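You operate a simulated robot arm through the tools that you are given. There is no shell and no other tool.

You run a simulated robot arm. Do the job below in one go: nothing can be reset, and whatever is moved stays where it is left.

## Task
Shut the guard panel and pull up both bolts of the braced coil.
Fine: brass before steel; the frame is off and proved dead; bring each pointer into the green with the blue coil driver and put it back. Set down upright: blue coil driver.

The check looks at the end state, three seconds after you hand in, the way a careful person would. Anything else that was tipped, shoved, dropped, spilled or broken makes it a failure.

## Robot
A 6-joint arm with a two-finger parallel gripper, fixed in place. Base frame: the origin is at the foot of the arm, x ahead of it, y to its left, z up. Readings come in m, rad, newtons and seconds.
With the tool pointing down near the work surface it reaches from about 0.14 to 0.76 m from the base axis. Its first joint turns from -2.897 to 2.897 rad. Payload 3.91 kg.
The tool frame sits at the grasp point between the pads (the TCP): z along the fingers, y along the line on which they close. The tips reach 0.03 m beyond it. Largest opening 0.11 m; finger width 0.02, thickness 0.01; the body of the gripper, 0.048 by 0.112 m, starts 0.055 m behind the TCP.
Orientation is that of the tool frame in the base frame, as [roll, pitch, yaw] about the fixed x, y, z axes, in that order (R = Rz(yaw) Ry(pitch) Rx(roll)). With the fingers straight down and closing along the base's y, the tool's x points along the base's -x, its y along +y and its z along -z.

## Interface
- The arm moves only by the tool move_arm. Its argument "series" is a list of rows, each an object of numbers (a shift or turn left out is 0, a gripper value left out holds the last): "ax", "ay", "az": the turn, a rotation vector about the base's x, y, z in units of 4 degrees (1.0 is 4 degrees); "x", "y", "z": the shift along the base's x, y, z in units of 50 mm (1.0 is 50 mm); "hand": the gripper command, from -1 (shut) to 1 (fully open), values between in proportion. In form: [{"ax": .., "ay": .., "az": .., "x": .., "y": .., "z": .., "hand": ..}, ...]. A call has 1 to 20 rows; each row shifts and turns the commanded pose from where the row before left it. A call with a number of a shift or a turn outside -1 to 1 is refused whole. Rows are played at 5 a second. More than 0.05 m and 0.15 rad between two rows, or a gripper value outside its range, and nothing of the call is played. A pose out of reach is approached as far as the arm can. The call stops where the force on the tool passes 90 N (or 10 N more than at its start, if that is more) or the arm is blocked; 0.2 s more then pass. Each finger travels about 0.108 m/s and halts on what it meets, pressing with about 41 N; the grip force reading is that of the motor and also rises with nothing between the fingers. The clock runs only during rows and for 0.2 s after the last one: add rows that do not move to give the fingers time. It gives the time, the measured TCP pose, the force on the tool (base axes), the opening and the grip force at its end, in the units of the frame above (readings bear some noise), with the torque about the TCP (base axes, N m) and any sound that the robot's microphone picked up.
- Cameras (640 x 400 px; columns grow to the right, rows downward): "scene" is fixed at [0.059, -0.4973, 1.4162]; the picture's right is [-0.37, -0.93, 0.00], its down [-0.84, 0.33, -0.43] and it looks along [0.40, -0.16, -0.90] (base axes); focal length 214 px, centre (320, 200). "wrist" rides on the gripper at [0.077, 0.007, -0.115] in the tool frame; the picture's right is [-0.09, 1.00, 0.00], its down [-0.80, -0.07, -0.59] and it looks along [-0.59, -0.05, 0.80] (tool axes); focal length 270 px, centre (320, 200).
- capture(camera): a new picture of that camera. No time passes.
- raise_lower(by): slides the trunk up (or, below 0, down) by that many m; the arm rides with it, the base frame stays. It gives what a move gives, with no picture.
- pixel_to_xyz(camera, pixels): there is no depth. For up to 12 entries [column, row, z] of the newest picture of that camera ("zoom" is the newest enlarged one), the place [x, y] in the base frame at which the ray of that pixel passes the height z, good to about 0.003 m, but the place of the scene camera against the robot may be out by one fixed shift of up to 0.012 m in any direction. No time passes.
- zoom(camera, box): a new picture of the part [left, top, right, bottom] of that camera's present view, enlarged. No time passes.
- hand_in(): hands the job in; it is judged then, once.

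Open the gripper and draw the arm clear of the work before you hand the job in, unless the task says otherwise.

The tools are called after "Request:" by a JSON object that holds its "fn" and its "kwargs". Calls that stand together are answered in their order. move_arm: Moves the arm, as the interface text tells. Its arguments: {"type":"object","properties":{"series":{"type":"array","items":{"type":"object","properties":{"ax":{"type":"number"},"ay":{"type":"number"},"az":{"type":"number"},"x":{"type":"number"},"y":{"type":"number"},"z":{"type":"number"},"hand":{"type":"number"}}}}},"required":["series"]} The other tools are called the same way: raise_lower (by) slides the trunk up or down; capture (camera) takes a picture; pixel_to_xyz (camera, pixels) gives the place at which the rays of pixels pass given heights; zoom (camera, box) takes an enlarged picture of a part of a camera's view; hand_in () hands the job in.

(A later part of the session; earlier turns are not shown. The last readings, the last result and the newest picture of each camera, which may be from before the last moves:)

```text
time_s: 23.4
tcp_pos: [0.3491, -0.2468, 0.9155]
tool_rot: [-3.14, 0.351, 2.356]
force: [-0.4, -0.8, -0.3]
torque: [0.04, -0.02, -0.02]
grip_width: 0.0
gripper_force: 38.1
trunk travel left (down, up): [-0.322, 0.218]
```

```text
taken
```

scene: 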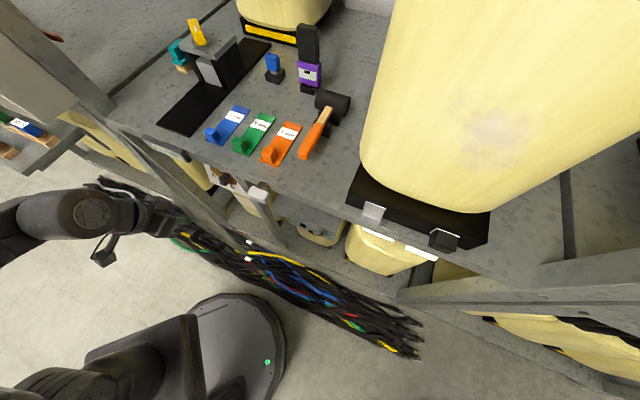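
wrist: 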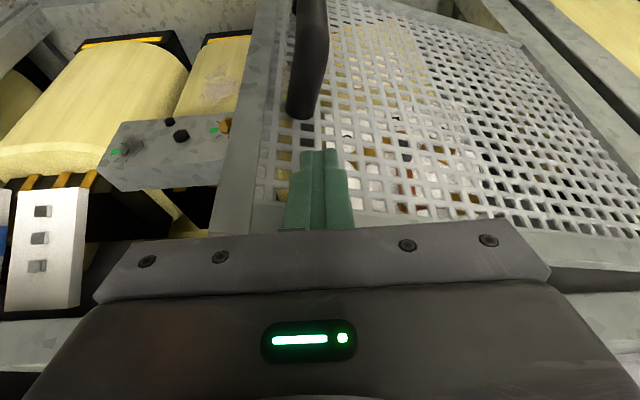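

The panel is now about 20° short of shut (scene shows the arm at (110,215) pressing it toward the frame). I do three more steps and read the force.

Request:
{"fn": "move_arm", "kwargs": {"series": [{"x": 0.094, "y": -0.2205}, {"x": 0.094, "y": -0.2205}, {"x": 0.109, "y": -0.2135}, {"x": 0.109, "y": -0.2135}, {"x": 0.124, "y": -0.2055}, {"x": 0.124, "y": -0.2055}]}}

Request:
{"fn": "capture", "kwargs": {"camera": "wrist"}}

Request:
{"fn": "capture", "kwargs": {"camera": "scene"}}

```text
time_s: 24.8
tcp_pos: [0.3809, -0.3117, 0.915]
tool_rot: [-3.14, 0.351, 2.354]
force: [-0.5, -0.5, -0.8]
torque: [0.01, 0.0, -0.01]
grip_width: 0.0001
gripper_force: 37.6
trunk travel left (down, up): [-0.322, 0.218]
```

```text
taken
```

wrist: 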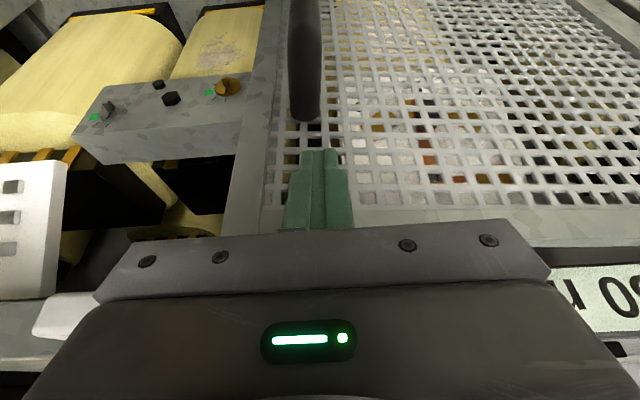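

```text
taken
```

scene: 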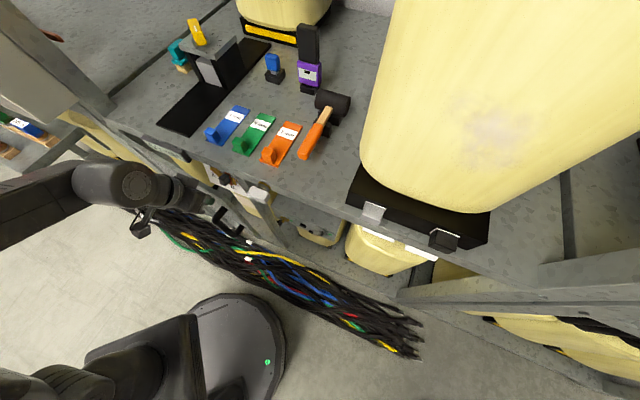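

The panel is almost shut, and the hand stays clear of the cap (left) and the "50 mH" tag (right). I push on in small steps along the arc.

Request:
{"fn": "move_arm", "kwargs": {"series": [{"x": 0.1375, "y": -0.196}, {"x": 0.1375, "y": -0.196}, {"x": 0.075, "y": -0.093}, {"x": 0.075, "y": -0.093}, {}]}}

Request:
{"fn": "capture", "kwargs": {"camera": "wrist"}}

Request:
{"fn": "capture", "kwargs": {"camera": "scene"}}

```text
time_s: 26.0
tcp_pos: [0.4024, -0.3407, 0.9156]
tool_rot: [-3.14, 0.351, 2.357]
force: [0.6, 0.8, -0.1]
torque: [0.0, 0.02, 0.02]
grip_width: 0.0001
gripper_force: 37.9
trunk travel left (down, up): [-0.322, 0.218]
```

```text
taken
```

wrist: 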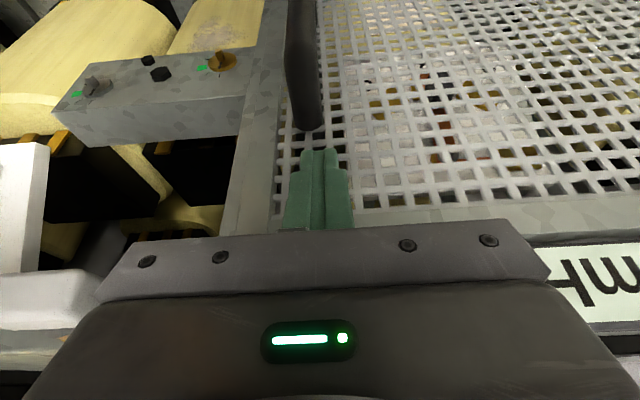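

```text
taken
```

scene: 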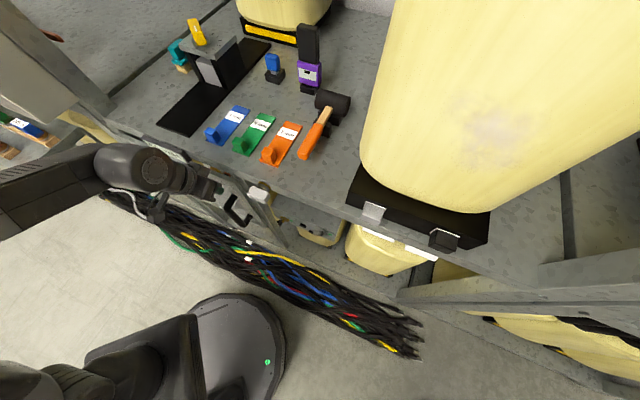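

There is still no resistance at r ≈ 0.525. I push straight toward the bench in 4 mm steps and watch the force.

Request:
{"fn": "move_arm", "kwargs": {"series": [{"x": 0.057, "y": -0.057}, {"x": 0.057, "y": -0.057}, {"x": 0.057, "y": -0.057}, {}]}}

Request:
{"fn": "zoom", "kwargs": {"camera": "wrist", "box": [160, 60, 400, 210]}}

Request:
{"fn": "zoom", "kwargs": {"camera": "scene", "box": [160, 150, 320, 250]}}

```text
time_s: 27.0
tcp_pos: [0.4095, -0.3475, 0.9164]
tool_rot: [-3.139, 0.347, 2.358]
force: [-12.0, 13.4, -0.6]
torque: [0.43, 0.18, 0.03]
grip_width: 0.0001
gripper_force: 37.8
trunk travel left (down, up): [-0.322, 0.218]
```

```text
2.67 times, centred on (280, 135) of wrist
```

zoom: 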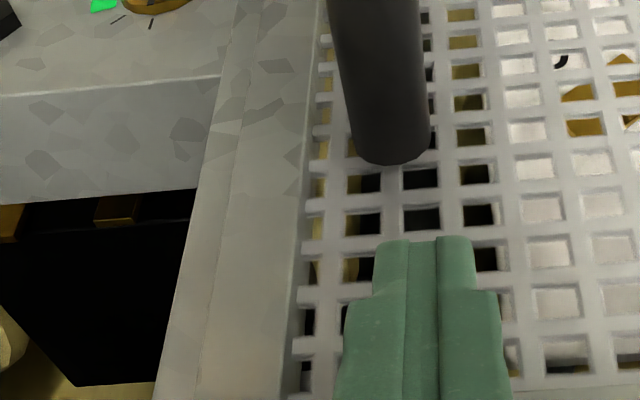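

```text
4.00 times, centred on (240, 200) of scene
```

zoom: 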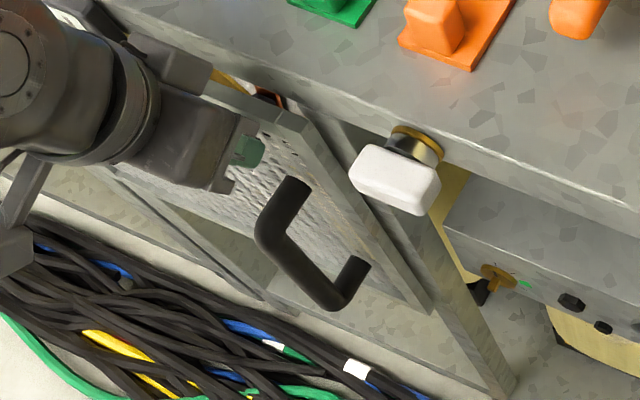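

At r ≈ 0.535 the force rose to about 18 N, so the panel meets its stop. I press a few millimetres more to be sure that it is seated.

Request:
{"fn": "move_arm", "kwargs": {"series": [{"x": 0.057, "y": -0.057}, {"x": 0.057, "y": -0.057}, {}, {}]}}

Request:
{"fn": "zoom", "kwargs": {"camera": "scene", "box": [160, 150, 320, 250]}}

```text
time_s: 28.0
tcp_pos: [0.4096, -0.3466, 0.9154]
tool_rot: [-3.137, 0.339, 2.356]
force: [-42.0, 54.3, 5.2]
torque: [1.9, 0.33, 0.15]
grip_width: 0.0
gripper_force: 38.0
trunk travel left (down, up): [-0.322, 0.218]
```

```text
4.00 times, centred on (240, 200) of scene
```

zoom: 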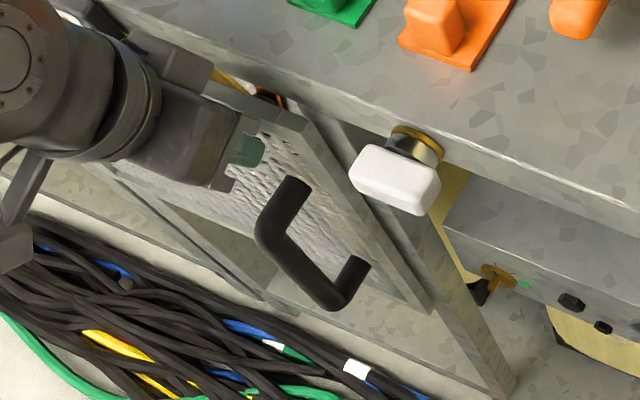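

The force climbed to 69 N with no more travel, so the panel is hard against its stop. I back off along −r and look whether it stays shut.

Request:
{"fn": "move_arm", "kwargs": {"series": [{"x": -0.17, "y": 0.17}, {"x": -0.3, "y": 0.3}, {"x": -0.6, "y": 0.6}, {"x": -0.6, "y": 0.6}, {"x": -0.6, "y": 0.6}, {}]}}

Request:
{"fn": "capture", "kwargs": {"camera": "wrist"}}

Request:
{"fn": "capture", "kwargs": {"camera": "scene"}}

```text
time_s: 29.4
tcp_pos: [0.3034, -0.2409, 0.9146]
tool_rot: [-3.141, 0.351, 2.358]
force: [0.8, -0.8, 0.3]
torque: [-0.03, -0.03, 0.0]
grip_width: 0.0001
gripper_force: 37.8
trunk travel left (down, up): [-0.322, 0.218]
```

```text
taken
```

wrist: 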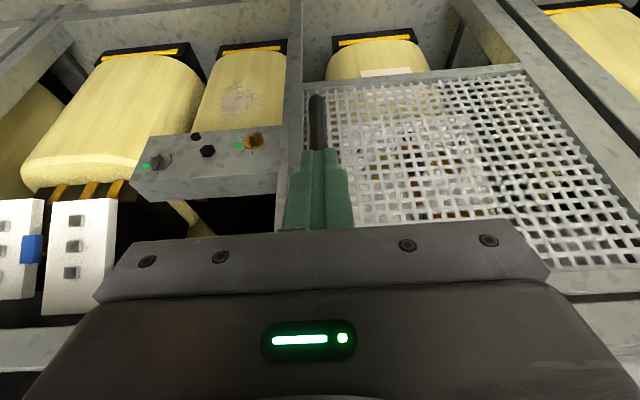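

```text
taken
```

scene: 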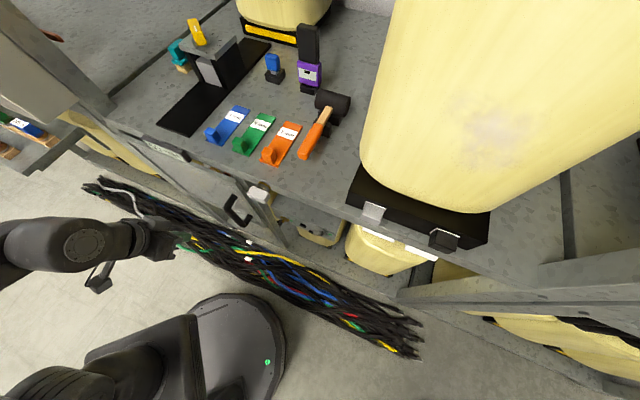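

The panel stays shut. From this pose the brace is well in view; I enlarge it (wrist 130–300, 110–200) to study the bolts, pointers and green marks.

Request:
{"fn": "zoom", "kwargs": {"camera": "wrist", "box": [120, 110, 300, 222]}}

Request:
{"fn": "zoom", "kwargs": {"camera": "wrist", "box": [220, 115, 290, 160]}}

Request:
{"fn": "zoom", "kwargs": {"camera": "wrist", "box": [130, 130, 200, 175]}}

Request:
{"fn": "zoom", "kwargs": {"camera": "scene", "box": [160, 150, 320, 250]}}

```text
3.56 times, centred on (210, 166) of wrist
```

zoom: 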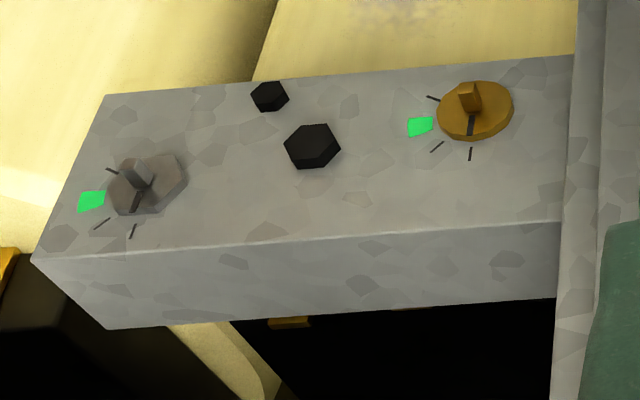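

```text
8.89 times, centred on (255, 138) of wrist
```

zoom: 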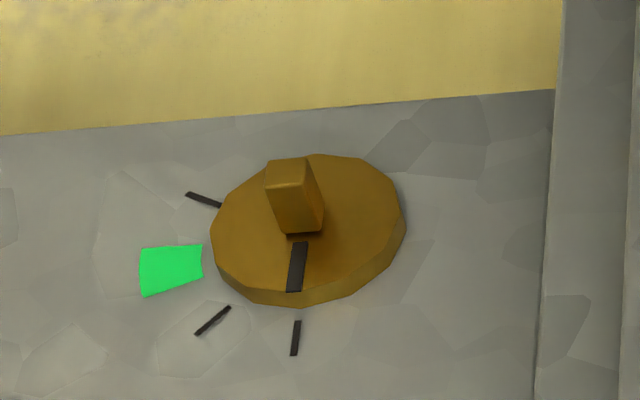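

```text
8.89 times, centred on (165, 152) of wrist
```

zoom: 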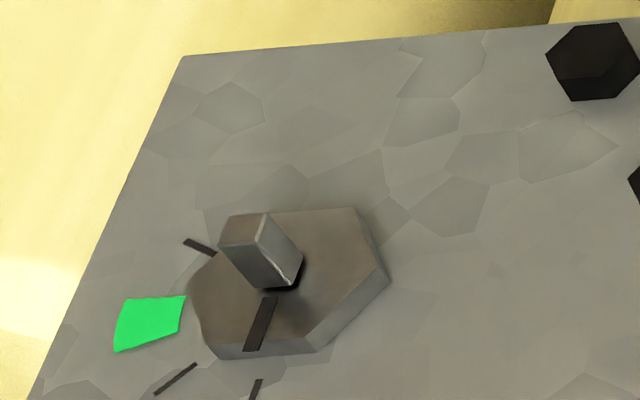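

```text
4.00 times, centred on (240, 200) of scene
```

zoom: 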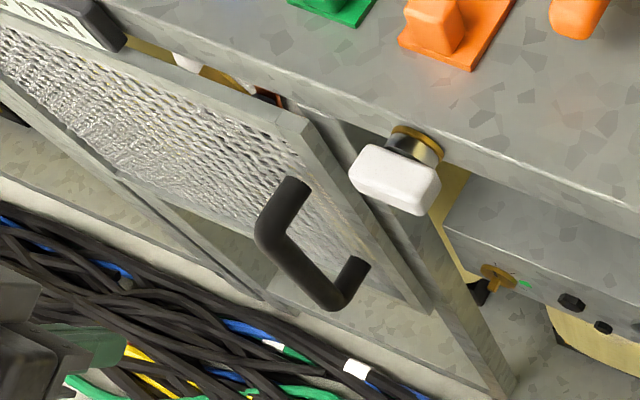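

Each bolt is a flanged disc with a square stub; its black pointer stands at 12 o'clock and the green sector lies roughly 60–80° clockwise as seen from the front. I now raise the hand, take out the tilt, and reach out over the bench to inspect the blue driver.

Request:
{"fn": "move_arm", "kwargs": {"series": [{"z": 1}, {"z": 1}, {"z": 1}, {"z": 1}, {"z": 1}, {"z": 1}, {"z": 0.8}, {"ax": 0.7071, "ay": 0.7071}, {"ax": 0.7071, "ay": 0.7071}, {"ax": 0.7071, "ay": 0.7071}, {"x": 0.67, "y": -0.67}, {"x": 0.67, "y": -0.67}, {"x": 0.67, "y": -0.67}, {"x": 0.67, "y": -0.67}, {"x": 0.67, "y": -0.67}, {"x": 0.67, "y": -0.67}, {}]}}

Request:
{"fn": "capture", "kwargs": {"camera": "wrist"}}

Request:
{"fn": "capture", "kwargs": {"camera": "scene"}}

```text
time_s: 33.0
tcp_pos: [0.4841, -0.4212, 1.2244]
tool_rot: [-3.138, 0.145, 2.356]
force: [0.3, -0.4, 0.5]
torque: [0.01, 0.0, 0.0]
grip_width: 0.0
gripper_force: 37.8
out of reach, approached as far as the arm can: row 15, 16
trunk travel left (down, up): [-0.322, 0.218]
```

```text
taken
```

wrist: 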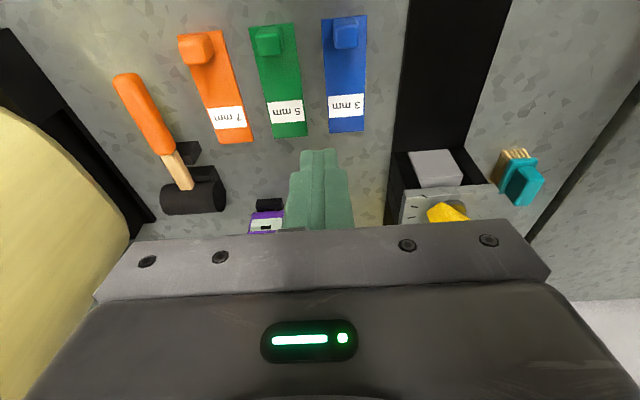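

```text
taken
```

scene: 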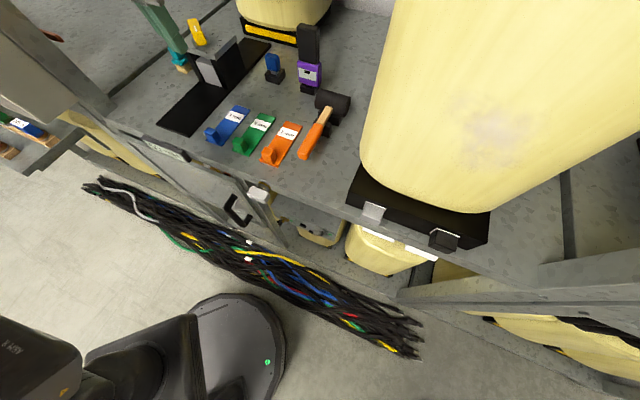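

At z = 1.22 the arm runs out of reach at r ≈ 0.64, so the shoulder must be rather low (about 0.92 m). Raising the trunk will give more outward reach over the bench, so I raise it fully and look again.

Request:
{"fn": "raise_lower", "kwargs": {"by": 0.215}}

Request:
{"fn": "capture", "kwargs": {"camera": "wrist"}}

Request:
{"fn": "capture", "kwargs": {"camera": "scene"}}

```text
time_s: 35.3
tcp_pos: [0.4841, -0.4216, 1.4398]
tool_rot: [-3.14, 0.144, 2.357]
force: [0.0, -0.3, 0.3]
torque: [-0.01, 0.03, 0.02]
grip_width: 0.0
gripper_force: 37.4
trunk travel left (down, up): [-0.537, 0.003]
```

```text
taken
```

wrist: 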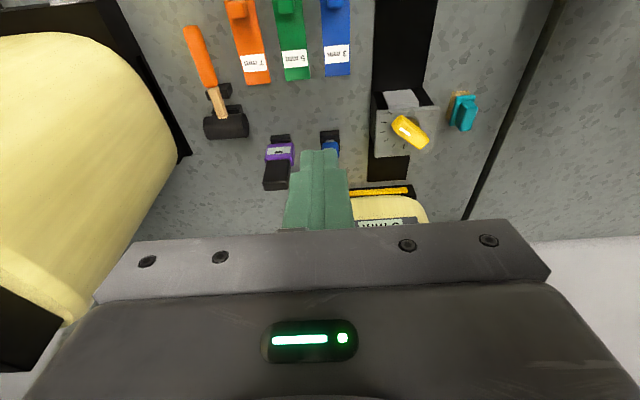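

```text
taken
```

scene: 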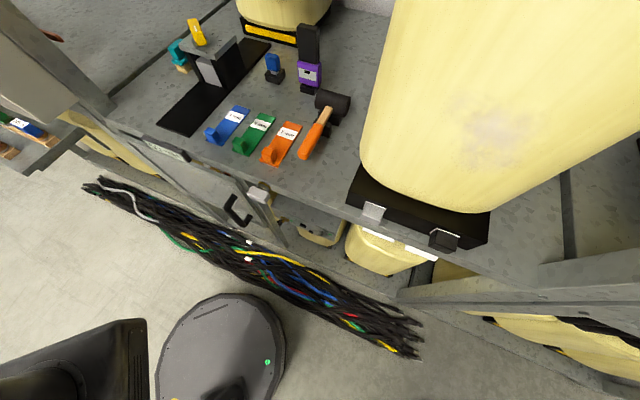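

The driver is hidden behind the shut fingers at wrist (330,145). I open the gripper and enlarge the view.

Request:
{"fn": "move_arm", "kwargs": {"series": [{"hand": 1}, {}, {}, {}]}}

Request:
{"fn": "zoom", "kwargs": {"camera": "wrist", "box": [240, 110, 400, 210]}}

Request:
{"fn": "capture", "kwargs": {"camera": "wrist"}}

```text
time_s: 36.3
tcp_pos: [0.4831, -0.4213, 1.4399]
tool_rot: [-3.139, 0.148, 2.357]
force: [0.2, -0.2, -1.0]
torque: [0.0, 0.01, -0.01]
grip_width: 0.11
gripper_force: 0.1
trunk travel left (down, up): [-0.537, 0.003]
```

```text
4.00 times, centred on (320, 160) of wrist
```

zoom: 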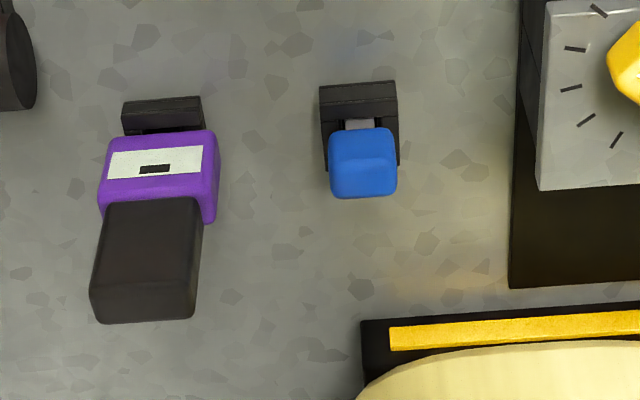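

```text
taken
```

wrist: 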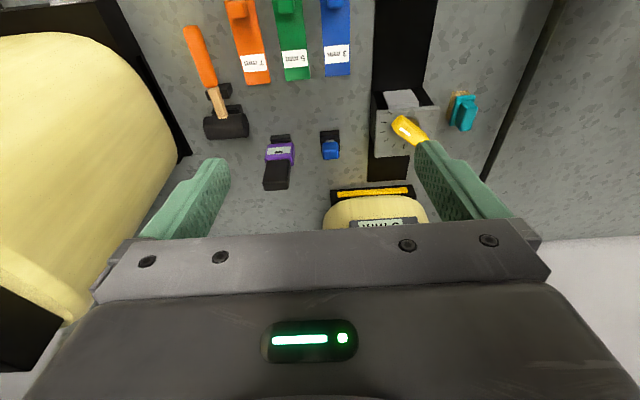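

The driver's blue handle top is at wrist (331,156). I triangulate handle top, block and bench with both cameras from this view.

Request:
{"fn": "pixel_to_xyz", "kwargs": {"camera": "wrist", "pixels": [[331, 156, 1.04], [331, 156, 1.06], [331, 156, 1.08], [329.5, 132, 0.97], [329.5, 132, 0.98], [329.5, 132, 1.0], [268, 178, 1.1], [268, 178, 1.15], [268, 178, 1.2], [279, 142, 1.05], [279, 142, 1.08]]}}

Request:
{"fn": "pixel_to_xyz", "kwargs": {"camera": "scene", "pixels": [[272.2, 56, 1.04], [272.2, 56, 1.06], [272.2, 56, 1.08], [274, 75, 0.97], [274, 75, 0.98], [274, 75, 1.0], [308, 30, 1.1], [308, 30, 1.15], [308, 30, 1.2], [310, 67, 1.05], [310, 67, 1.08]]}}

```text
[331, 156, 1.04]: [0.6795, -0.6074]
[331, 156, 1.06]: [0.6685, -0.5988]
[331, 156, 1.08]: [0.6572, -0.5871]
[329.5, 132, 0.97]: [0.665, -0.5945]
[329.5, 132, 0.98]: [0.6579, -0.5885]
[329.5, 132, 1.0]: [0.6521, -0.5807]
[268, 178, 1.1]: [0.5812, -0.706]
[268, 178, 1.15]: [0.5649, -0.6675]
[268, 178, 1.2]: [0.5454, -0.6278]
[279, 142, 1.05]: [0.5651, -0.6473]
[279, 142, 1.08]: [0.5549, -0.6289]
```

```text
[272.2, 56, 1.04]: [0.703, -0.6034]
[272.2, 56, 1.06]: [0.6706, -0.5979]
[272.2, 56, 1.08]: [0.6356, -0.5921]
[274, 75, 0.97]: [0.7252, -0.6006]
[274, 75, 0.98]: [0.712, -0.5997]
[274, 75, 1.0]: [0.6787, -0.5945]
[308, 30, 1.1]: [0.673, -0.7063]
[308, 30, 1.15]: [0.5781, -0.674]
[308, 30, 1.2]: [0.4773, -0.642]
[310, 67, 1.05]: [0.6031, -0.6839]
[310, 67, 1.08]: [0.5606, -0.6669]
```

Handle top comes out at about (0.671, −0.601, 1.055). I use the flat "3 mm" strip's far corners to fix the bench-top height.

Request:
{"fn": "zoom", "kwargs": {"camera": "wrist", "box": [300, 30, 380, 80]}}

Request:
{"fn": "zoom", "kwargs": {"camera": "scene", "box": [210, 90, 290, 140]}}

Request:
{"fn": "zoom", "kwargs": {"camera": "wrist", "box": [300, 115, 364, 175]}}

Request:
{"fn": "zoom", "kwargs": {"camera": "scene", "box": [248, 48, 304, 92]}}

```text
8.00 times, centred on (340, 55) of wrist
```

zoom: 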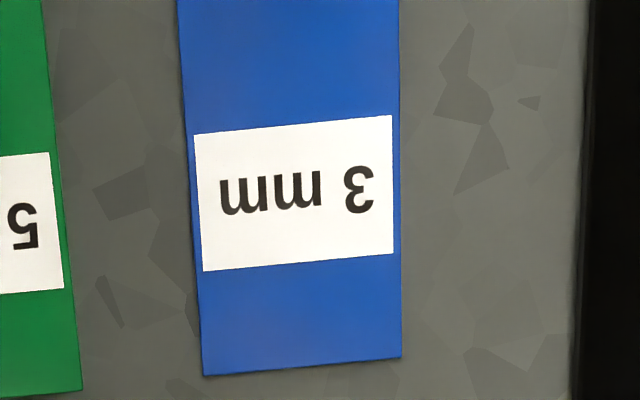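

```text
8.00 times, centred on (250, 115) of scene
```

zoom: 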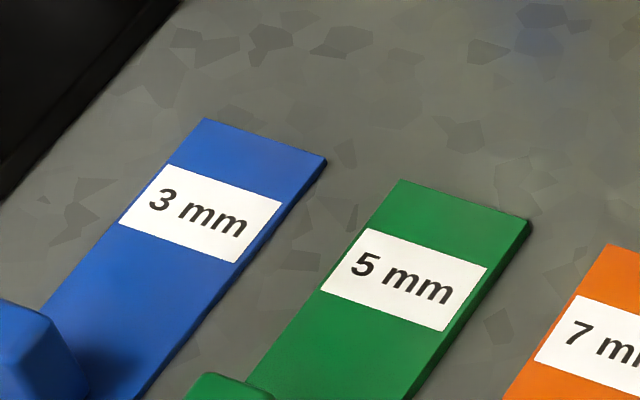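

```text
6.67 times, centred on (332, 145) of wrist
```

zoom: 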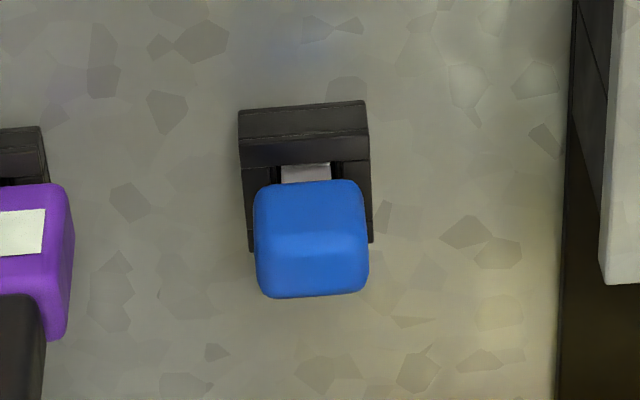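

```text
9.09 times, centred on (276, 70) of scene
```

zoom: 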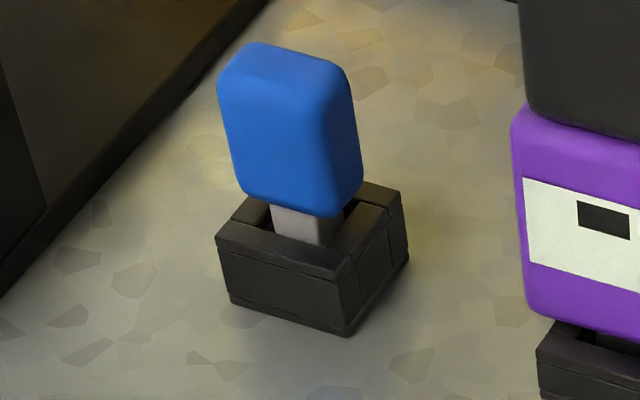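

The driver is a blue rounded block handle on a square grey shaft sitting in a black four-wall pocket. I compute the bench height from the strip corners wrist (325.4,77),(350,74.6) and scene (250.75,109.75),(235.6,104.75).

Request:
{"fn": "pixel_to_xyz", "kwargs": {"camera": "wrist", "pixels": [[325.4, 77, 0.94], [325.4, 77, 0.97], [325.4, 77, 1.0], [350, 74.6, 0.94], [350, 74.6, 0.97], [350, 74.6, 1.0], [320.1, 131.2, 0.97], [338.8, 130, 0.97], [320.1, 136.2, 1.0], [339.2, 135.2, 1.0], [322.4, 152.7, 0.97], [340.1, 151.4, 0.97]]}}

Request:
{"fn": "pixel_to_xyz", "kwargs": {"camera": "scene", "pixels": [[250.75, 109.75, 0.94], [250.75, 109.75, 0.97], [250.75, 109.75, 1.0], [235.6, 104.75, 0.94], [235.6, 104.75, 0.97], [235.6, 104.75, 1.0], [266, 81, 0.97], [279.1, 84.9, 0.97], [264.6, 74, 1.0], [278.5, 78, 1.0]]}}

```text
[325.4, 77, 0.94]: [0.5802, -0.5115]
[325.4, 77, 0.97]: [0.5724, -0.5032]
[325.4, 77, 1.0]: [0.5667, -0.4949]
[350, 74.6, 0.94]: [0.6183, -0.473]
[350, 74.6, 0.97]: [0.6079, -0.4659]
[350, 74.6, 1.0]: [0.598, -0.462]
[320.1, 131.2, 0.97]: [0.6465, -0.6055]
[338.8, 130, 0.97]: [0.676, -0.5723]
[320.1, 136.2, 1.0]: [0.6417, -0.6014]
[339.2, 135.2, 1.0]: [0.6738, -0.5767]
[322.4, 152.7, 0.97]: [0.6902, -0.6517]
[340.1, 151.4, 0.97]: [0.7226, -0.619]
```

```text
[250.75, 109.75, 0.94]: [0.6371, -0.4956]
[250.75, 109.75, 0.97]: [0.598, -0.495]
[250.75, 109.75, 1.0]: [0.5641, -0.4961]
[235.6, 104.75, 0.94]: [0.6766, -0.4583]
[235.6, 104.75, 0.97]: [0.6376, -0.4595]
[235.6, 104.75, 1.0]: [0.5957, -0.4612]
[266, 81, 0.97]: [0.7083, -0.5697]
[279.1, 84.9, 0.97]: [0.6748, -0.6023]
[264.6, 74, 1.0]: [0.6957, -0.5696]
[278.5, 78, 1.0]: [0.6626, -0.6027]
```

From two wrist views the strip top is at z ≈ 0.982 (bench about 0.977), the driver handle spans roughly z 1.013–1.05, 38 mm wide along the bench and 24 mm deep, centred near r = 0.90, u = 0.05. I tilt the hand to about 30° and move to a hover nearer to it, watching the tall purple tool.

Request:
{"fn": "move_arm", "kwargs": {"series": [{"ax": -0.7071, "ay": -0.7071, "hand": 0.3}, {"ax": -0.7071, "ay": -0.7071}, {"ax": -0.7071, "ay": -0.7071}, {"ax": -0.7071, "ay": -0.7071}, {"ax": -0.7071, "ay": -0.7071}, {"x": 0.45, "y": -0.45, "z": -0.8}, {"x": 0.45, "y": -0.45, "z": -0.8}, {"x": 0.45, "y": -0.45, "z": -0.8}, {"x": 0.45, "y": -0.45, "z": -0.8}, {"x": 0.45, "y": -0.45, "z": -0.8}, {}]}}

Request:
{"fn": "capture", "kwargs": {"camera": "wrist"}}

Request:
{"fn": "capture", "kwargs": {"camera": "scene"}}

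```text
refused: row 6 steps farther than a row can; nothing moved
```

```text
taken
```

wrist: 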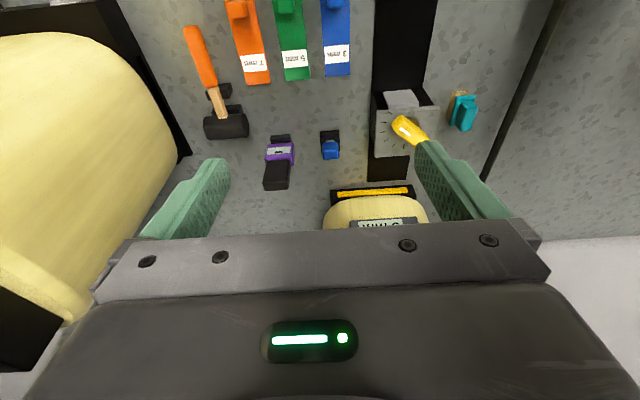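

```text
taken
```

scene: 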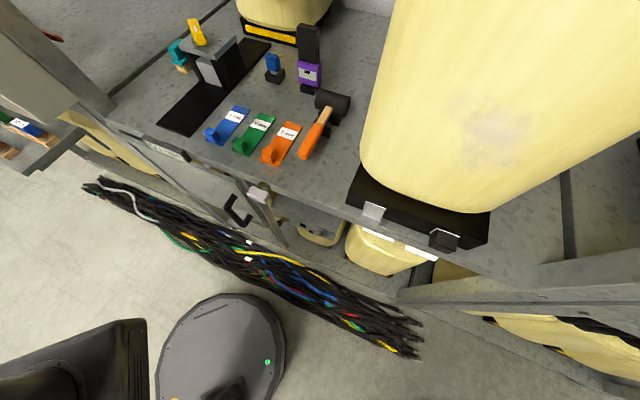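

The combined step was too long, so nothing moved. I repeat with shorter rows.

Request:
{"fn": "move_arm", "kwargs": {"series": [{"ax": -0.7071, "ay": -0.7071, "hand": 0.3}, {"ax": -0.7071, "ay": -0.7071}, {"ax": -0.7071, "ay": -0.7071}, {"ax": -0.7071, "ay": -0.7071}, {"ax": -0.7071, "ay": -0.7071}, {"x": 0.38, "y": -0.38, "z": -0.7}, {"x": 0.38, "y": -0.38, "z": -0.7}, {"x": 0.38, "y": -0.38, "z": -0.7}, {"x": 0.38, "y": -0.38, "z": -0.7}, {"x": 0.38, "y": -0.38, "z": -0.7}, {"x": 0.38, "y": -0.38, "z": -0.7}, {}]}}

Request:
{"fn": "capture", "kwargs": {"camera": "wrist"}}

Request:
{"fn": "capture", "kwargs": {"camera": "scene"}}

```text
time_s: 38.9
tcp_pos: [0.5964, -0.5338, 1.2294]
tool_rot: [-3.141, 0.494, 2.356]
force: [-0.8, 0.4, 0.5]
torque: [0.01, -0.01, -0.03]
grip_width: 0.0716
gripper_force: 0.1
trunk travel left (down, up): [-0.537, 0.003]
```

```text
taken
```

wrist: 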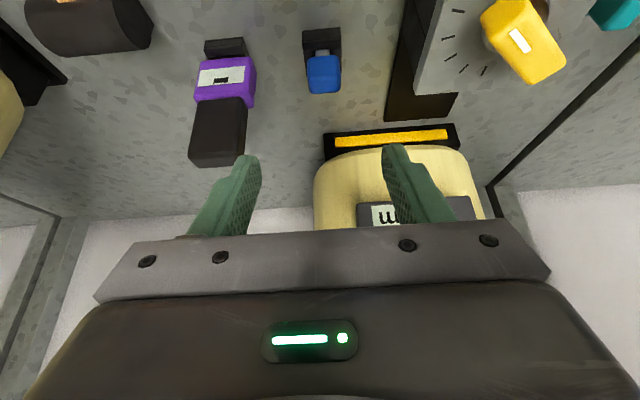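

```text
taken
```

scene: 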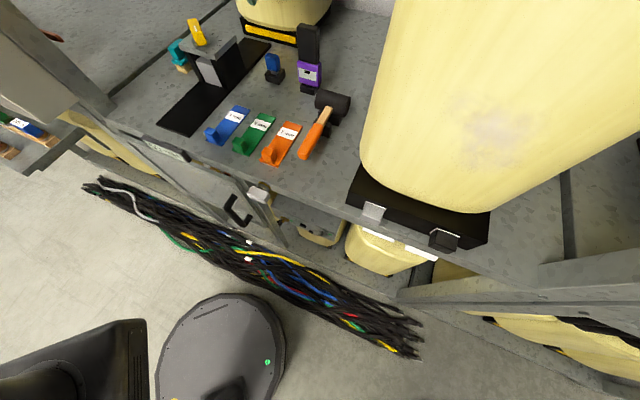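

Now at r ≈ 0.80, z = 1.23 with 28° tilt. The driver is at wrist (322,65); I enlarge and measure it here.

Request:
{"fn": "zoom", "kwargs": {"camera": "wrist", "box": [270, 20, 370, 105]}}

Request:
{"fn": "zoom", "kwargs": {"camera": "wrist", "box": [160, 20, 340, 180]}}

Request:
{"fn": "pixel_to_xyz", "kwargs": {"camera": "wrist", "pixels": [[323, 78, 1.04], [323, 78, 1.05], [323, 78, 1.06], [320.5, 31, 1.0], [218, 100, 1.155], [218, 150, 1.155], [248, 100, 1.155]]}}

```text
4.71 times, centred on (320, 62) of wrist
```

zoom: 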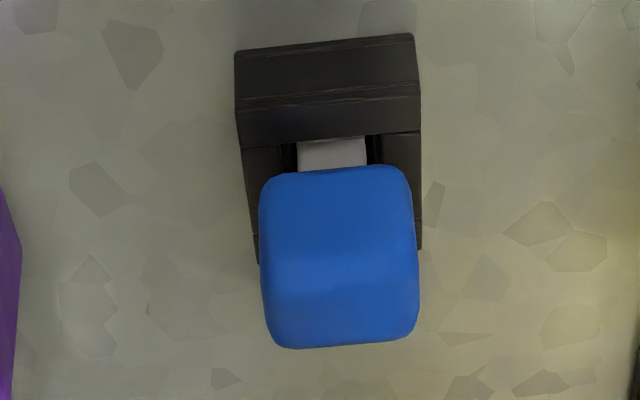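

```text
2.50 times, centred on (250, 100) of wrist
```

zoom: 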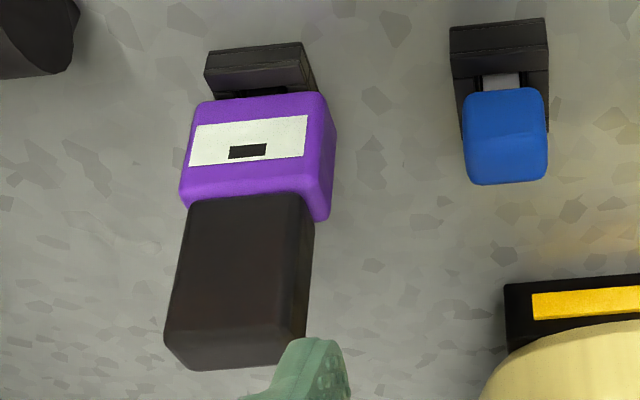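

```text
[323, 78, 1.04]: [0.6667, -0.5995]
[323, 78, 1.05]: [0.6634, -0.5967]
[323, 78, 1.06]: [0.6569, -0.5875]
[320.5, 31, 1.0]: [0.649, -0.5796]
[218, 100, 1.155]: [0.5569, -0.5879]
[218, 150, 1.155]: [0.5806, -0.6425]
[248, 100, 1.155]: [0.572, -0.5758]
```

I take finer pixel positions of the handle's edges in this view (front bottom 55, front top ≈77, rear top ≈93; sides 307–341) and convert them.

Request:
{"fn": "pixel_to_xyz", "kwargs": {"camera": "wrist", "pixels": [[324.5, 76.9, 1.045], [324.5, 93.4, 1.045], [324.5, 76.9, 1.055], [324.5, 93.4, 1.055], [323, 55.2, 1.01], [307.3, 80, 1.045], [340.8, 80, 1.045], [302, 45, 1.0], [341.5, 43, 1.0], [302, 29, 0.977], [340.2, 27, 0.977]]}}

```text
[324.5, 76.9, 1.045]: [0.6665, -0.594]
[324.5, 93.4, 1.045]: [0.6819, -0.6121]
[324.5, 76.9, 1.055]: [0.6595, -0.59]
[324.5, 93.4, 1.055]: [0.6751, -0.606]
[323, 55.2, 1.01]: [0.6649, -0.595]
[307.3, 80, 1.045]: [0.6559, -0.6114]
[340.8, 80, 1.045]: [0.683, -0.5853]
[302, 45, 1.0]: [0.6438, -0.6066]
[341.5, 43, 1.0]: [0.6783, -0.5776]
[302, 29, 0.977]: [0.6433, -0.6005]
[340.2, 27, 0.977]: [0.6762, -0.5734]
```

The handle is centred at u ≈ 0.050, r ≈ 0.899, top at z ≈ 1.05, and the block top is about 0.995. I move to just above the handle (z = 1.12), still tilted 28°, and look again.

Request:
{"fn": "move_arm", "kwargs": {"series": [{"x": 0.367, "y": -0.3245, "z": -0.545}, {"x": 0.367, "y": -0.3245, "z": -0.545}, {"x": 0.367, "y": -0.3245, "z": -0.545}, {"x": 0.367, "y": -0.3245, "z": -0.545}, {}]}}

Request:
{"fn": "capture", "kwargs": {"camera": "wrist"}}

Request:
{"fn": "capture", "kwargs": {"camera": "scene"}}

```text
time_s: 40.1
tcp_pos: [0.6717, -0.5983, 1.1213]
tool_rot: [-3.141, 0.496, 2.355]
force: [-0.7, -0.1, -0.4]
torque: [-0.02, 0.02, 0.03]
grip_width: 0.0714
gripper_force: 0.0
trunk travel left (down, up): [-0.537, 0.003]
```

```text
taken
```

wrist: 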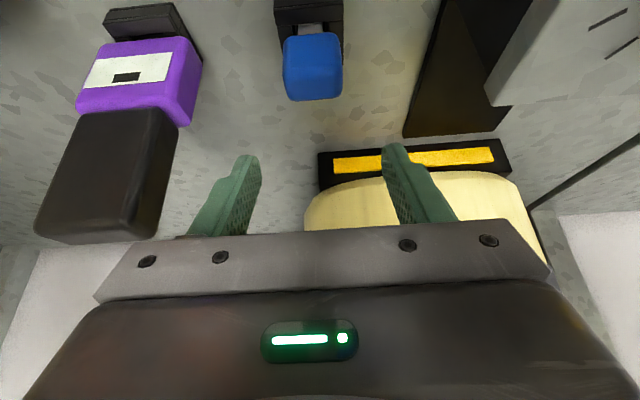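

```text
taken
```

scene: 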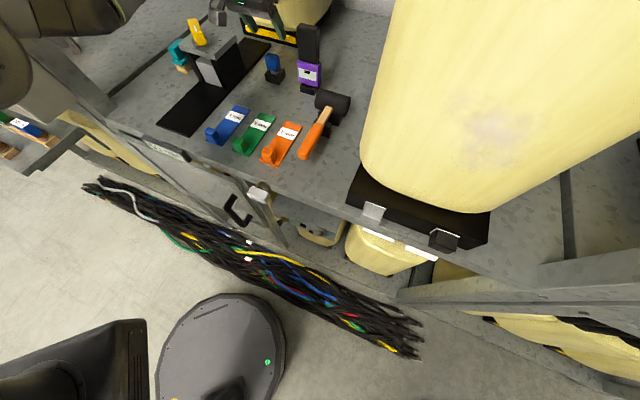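

The handle appears between the fingers' line at wrist (313,67), with the purple tool well to the left. I measure the handle again from this nearer view before going down.

Request:
{"fn": "zoom", "kwargs": {"camera": "wrist", "box": [250, 0, 410, 110]}}

Request:
{"fn": "pixel_to_xyz", "kwargs": {"camera": "wrist", "pixels": [[313, 80, 1.05], [313, 99, 1.05], [313, 60, 1.05], [283, 70, 1.05], [343, 68, 1.05], [276, 22, 0.995], [343, 20, 0.995], [313, 38, 1.012]]}}

Request:
{"fn": "zoom", "kwargs": {"camera": "scene", "box": [180, 0, 340, 100]}}

```text
3.64 times, centred on (330, 55) of wrist
```

zoom: 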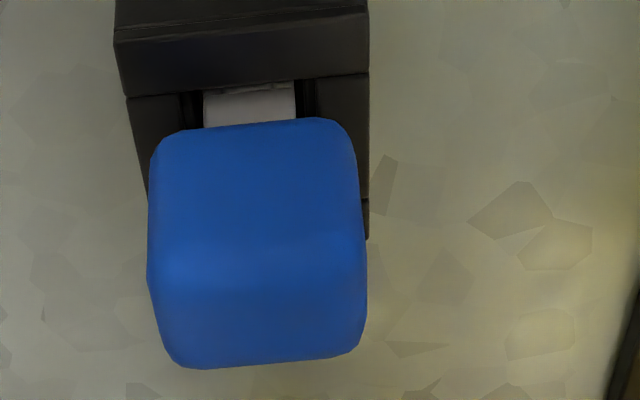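

```text
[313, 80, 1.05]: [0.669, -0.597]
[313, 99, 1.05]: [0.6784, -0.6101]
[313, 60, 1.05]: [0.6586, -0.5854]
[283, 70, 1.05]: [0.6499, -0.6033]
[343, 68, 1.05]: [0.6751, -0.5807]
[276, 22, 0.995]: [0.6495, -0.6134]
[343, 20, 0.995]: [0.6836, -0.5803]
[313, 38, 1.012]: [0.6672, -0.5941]
```

```text
4.00 times, centred on (260, 50) of scene
```

zoom: 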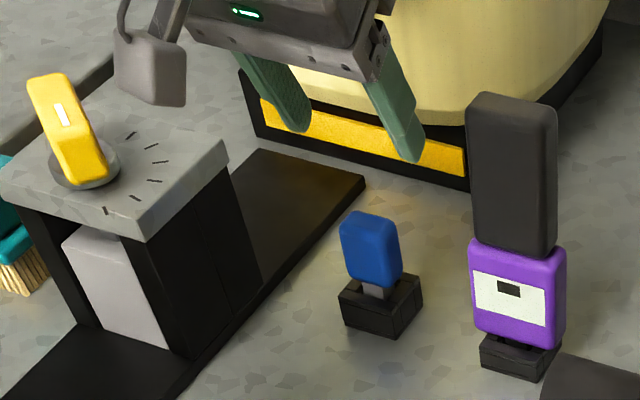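

Handle centre from this view is r ≈ 0.902, u ≈ 0.050, and my TCP is within 3 mm of it with ample finger clearance. I descend to z ≈ 1.036, where the tips stay just above the black block.

Request:
{"fn": "move_arm", "kwargs": {"series": [{"z": -0.6, "y": -0.056}, {"z": -0.5}, {"z": -0.4}, {"z": -0.2}, {}]}}

Request:
{"fn": "capture", "kwargs": {"camera": "wrist"}}

Request:
{"fn": "zoom", "kwargs": {"camera": "scene", "box": [200, 10, 360, 110]}}

```text
time_s: 41.3
tcp_pos: [0.6714, -0.6027, 1.0352]
tool_rot: [-3.141, 0.497, 2.356]
force: [0.1, 0.5, -0.3]
torque: [-0.02, 0.0, 0.01]
grip_width: 0.0713
gripper_force: 0.0
trunk travel left (down, up): [-0.537, 0.003]
```

```text
taken
```

wrist: 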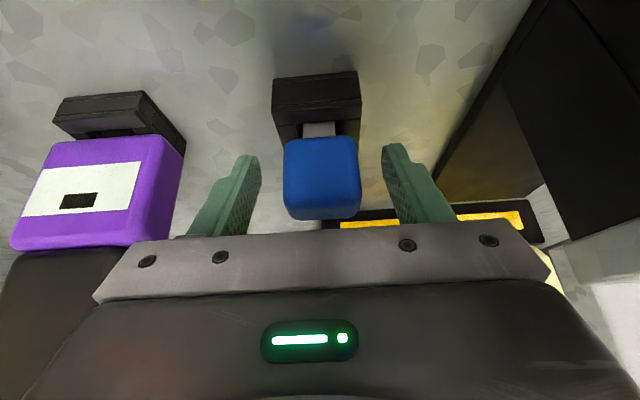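

```text
4.00 times, centred on (280, 60) of scene
```

zoom: 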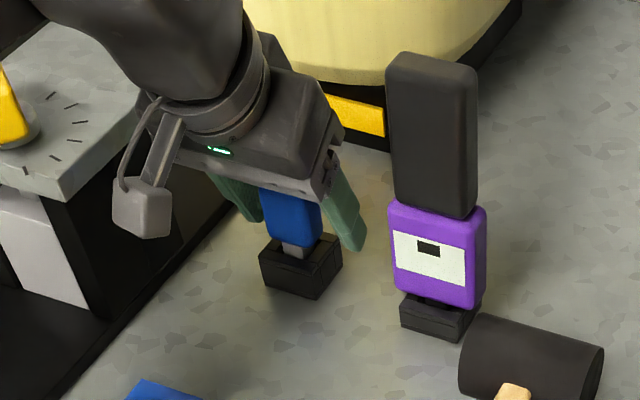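

The fingers straddle the blue handle evenly (wrist centre column 322). I close the gripper on it.

Request:
{"fn": "move_arm", "kwargs": {"series": [{"hand": -1}, {}, {}, {}]}}

Request:
{"fn": "capture", "kwargs": {"camera": "wrist"}}

Request:
{"fn": "zoom", "kwargs": {"camera": "scene", "box": [200, 10, 360, 110]}}

```text
time_s: 42.3
tcp_pos: [0.6715, -0.6027, 1.035]
tool_rot: [-3.141, 0.495, 2.356]
force: [0.8, 1.2, 1.2]
torque: [0.01, -0.05, -0.04]
grip_width: 0.0377
gripper_force: 41.0
trunk travel left (down, up): [-0.537, 0.003]
```

```text
taken
```

wrist: 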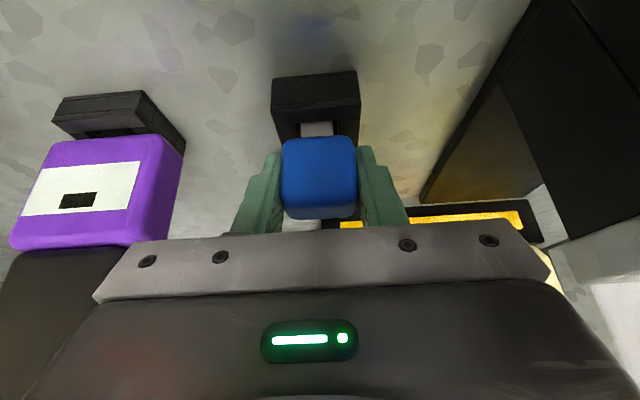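

```text
4.00 times, centred on (280, 60) of scene
```

zoom: 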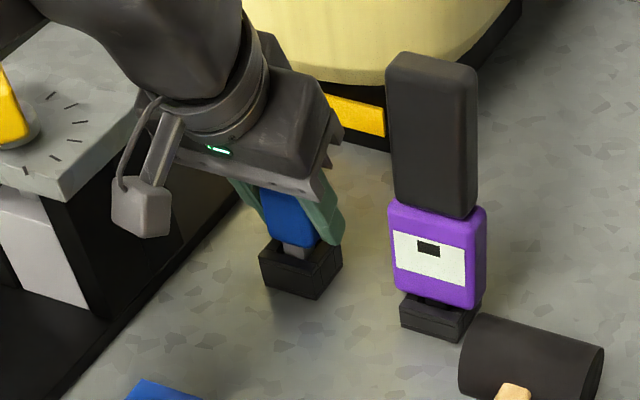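

Grip width is 0.0377 m at 41 N, so the handle is held; I note the grasp pose (0.6715, −0.6027, 1.035), tilt 28.4°. I lift straight up and check that only the driver comes along.

Request:
{"fn": "move_arm", "kwargs": {"series": [{"z": 0.3}, {"z": 0.5}, {"z": 0.7}, {}]}}

Request:
{"fn": "capture", "kwargs": {"camera": "wrist"}}

Request:
{"fn": "zoom", "kwargs": {"camera": "scene", "box": [200, 10, 360, 110]}}

```text
time_s: 43.3
tcp_pos: [0.6723, -0.6012, 1.1101]
tool_rot: [-3.14, 0.496, 2.356]
force: [0.3, -0.5, -1.5]
torque: [0.01, -0.01, -0.02]
grip_width: 0.0373
gripper_force: 40.6
trunk travel left (down, up): [-0.537, 0.003]
```

```text
taken
```

wrist: 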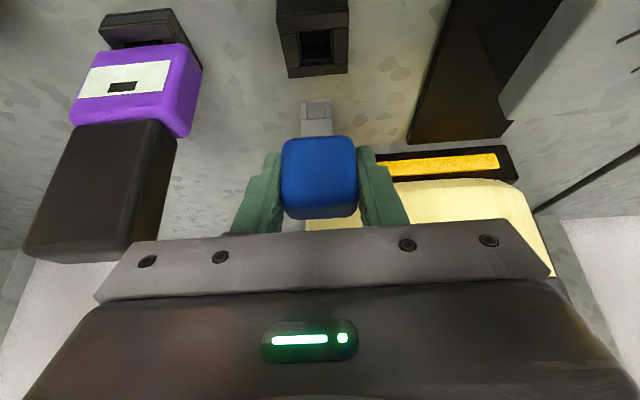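

```text
4.00 times, centred on (280, 60) of scene
```

zoom: 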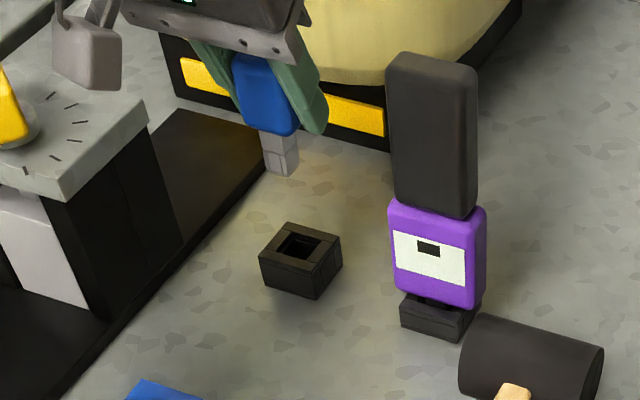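

The driver came out cleanly and the block stayed. I enlarge the shaft and its end at wrist (317,115).

Request:
{"fn": "zoom", "kwargs": {"camera": "wrist", "box": [260, 85, 380, 235]}}

Request:
{"fn": "zoom", "kwargs": {"camera": "scene", "box": [240, 20, 300, 60]}}

```text
2.67 times, centred on (320, 160) of wrist
```

zoom: 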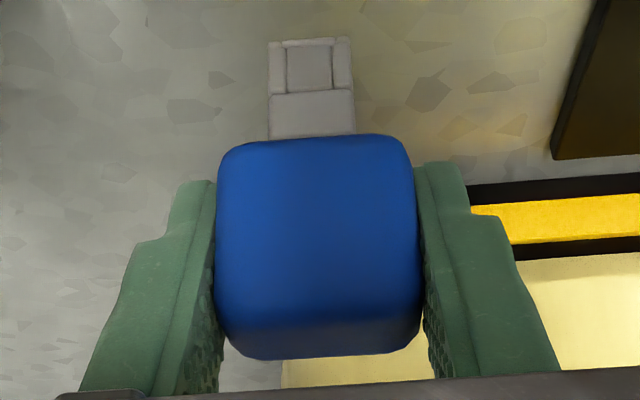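

```text
10.00 times, centred on (270, 40) of scene
```

zoom: 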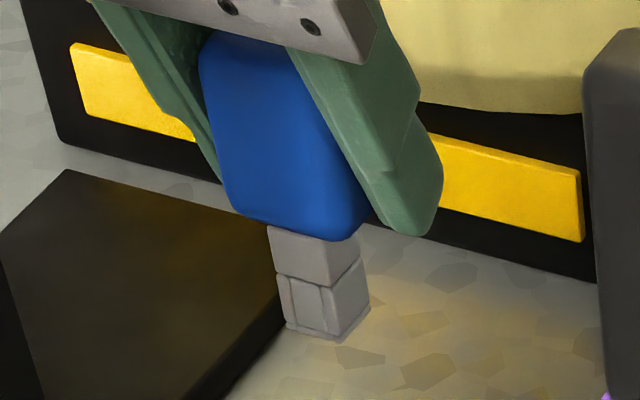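

The driver ends in a hollow square socket, tip about 51 mm below my TCP along the driver axis. I retreat along the way I came, up and back to the front of the bench.

Request:
{"fn": "move_arm", "kwargs": {"series": [{"x": -0.38, "y": 0.337, "z": 0.6}, {"x": -0.38, "y": 0.337, "z": 0.6}, {"x": -0.38, "y": 0.337, "z": 0.6}, {"x": -0.38, "y": 0.337, "z": 0.6}, {"x": -0.68, "y": 0.68}, {"x": -0.68, "y": 0.68}, {"x": -0.68, "y": 0.68}, {"x": -0.68, "y": 0.68}, {"x": -0.68, "y": 0.68}, {"x": -0.68, "y": 0.68}, {"x": -0.68, "y": 0.68}, {"x": -0.68, "y": 0.68}, {}]}}

Request:
{"fn": "capture", "kwargs": {"camera": "wrist"}}

Request:
{"fn": "capture", "kwargs": {"camera": "scene"}}

```text
time_s: 46.1
tcp_pos: [0.3254, -0.2631, 1.2292]
tool_rot: [-3.138, 0.494, 2.355]
force: [-0.1, 0.5, -0.7]
torque: [0.02, 0.01, 0.04]
grip_width: 0.0376
gripper_force: 41.1
trunk travel left (down, up): [-0.537, 0.003]
```

```text
taken
```

wrist: 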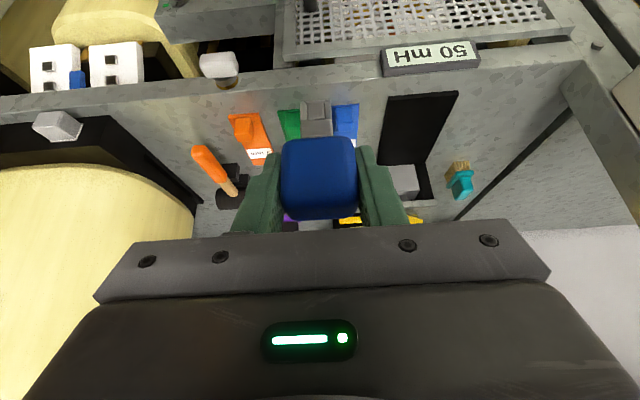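

```text
taken
```

scene: 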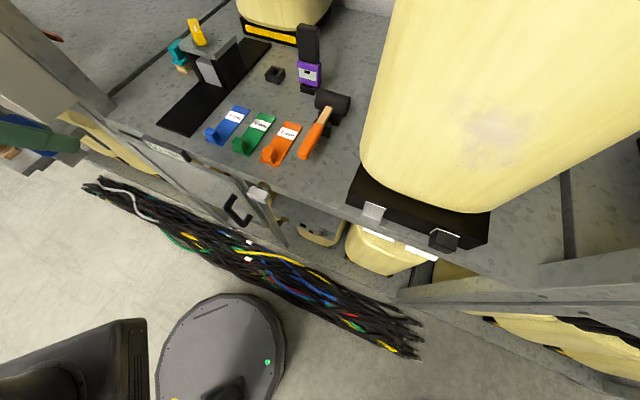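

The hand is clear in front of the bench at r ≈ 0.42 with the driver in view. I lower the trunk in two stages.

Request:
{"fn": "raise_lower", "kwargs": {"by": -0.22}}

Request:
{"fn": "capture", "kwargs": {"camera": "scene"}}

```text
time_s: 48.4
tcp_pos: [0.3243, -0.2628, 1.0095]
tool_rot: [-3.14, 0.495, 2.356]
force: [-0.1, 0.0, -0.2]
torque: [0.02, 0.01, 0.02]
grip_width: 0.0374
gripper_force: 41.2
trunk travel left (down, up): [-0.317, 0.223]
```

```text
taken
```

scene: 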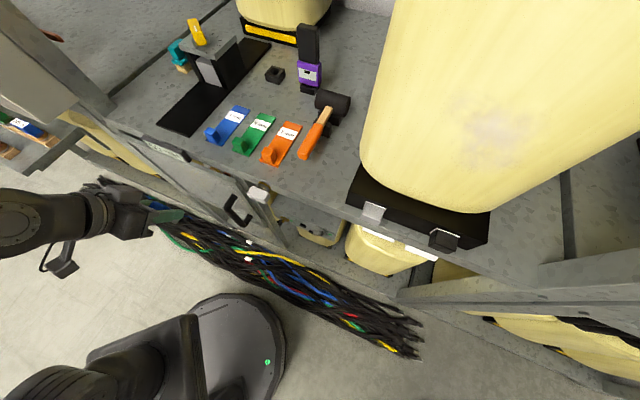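

All clear. I lower the trunk a further 0.2 m.

Request:
{"fn": "raise_lower", "kwargs": {"by": -0.2}}

Request:
{"fn": "capture", "kwargs": {"camera": "scene"}}

Request:
{"fn": "capture", "kwargs": {"camera": "wrist"}}

```text
time_s: 50.6
tcp_pos: [0.3241, -0.262, 0.8096]
tool_rot: [-3.14, 0.495, 2.356]
force: [0.1, -0.2, -1.2]
torque: [-0.01, 0.0, -0.01]
grip_width: 0.0374
gripper_force: 40.8
trunk travel left (down, up): [-0.117, 0.423]
```

```text
taken
```

scene: 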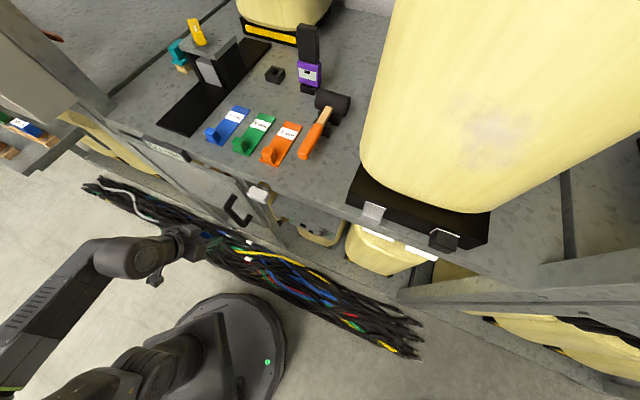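

```text
taken
```

wrist: 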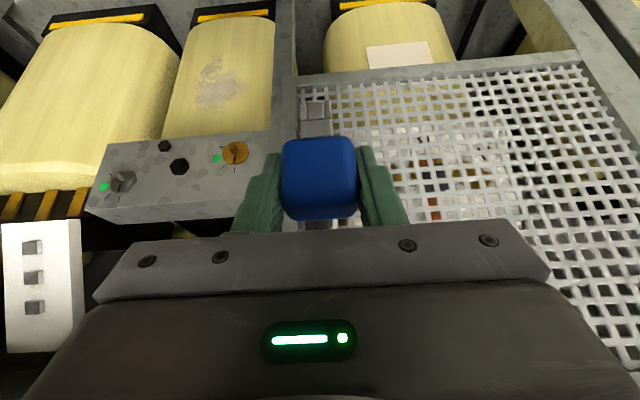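

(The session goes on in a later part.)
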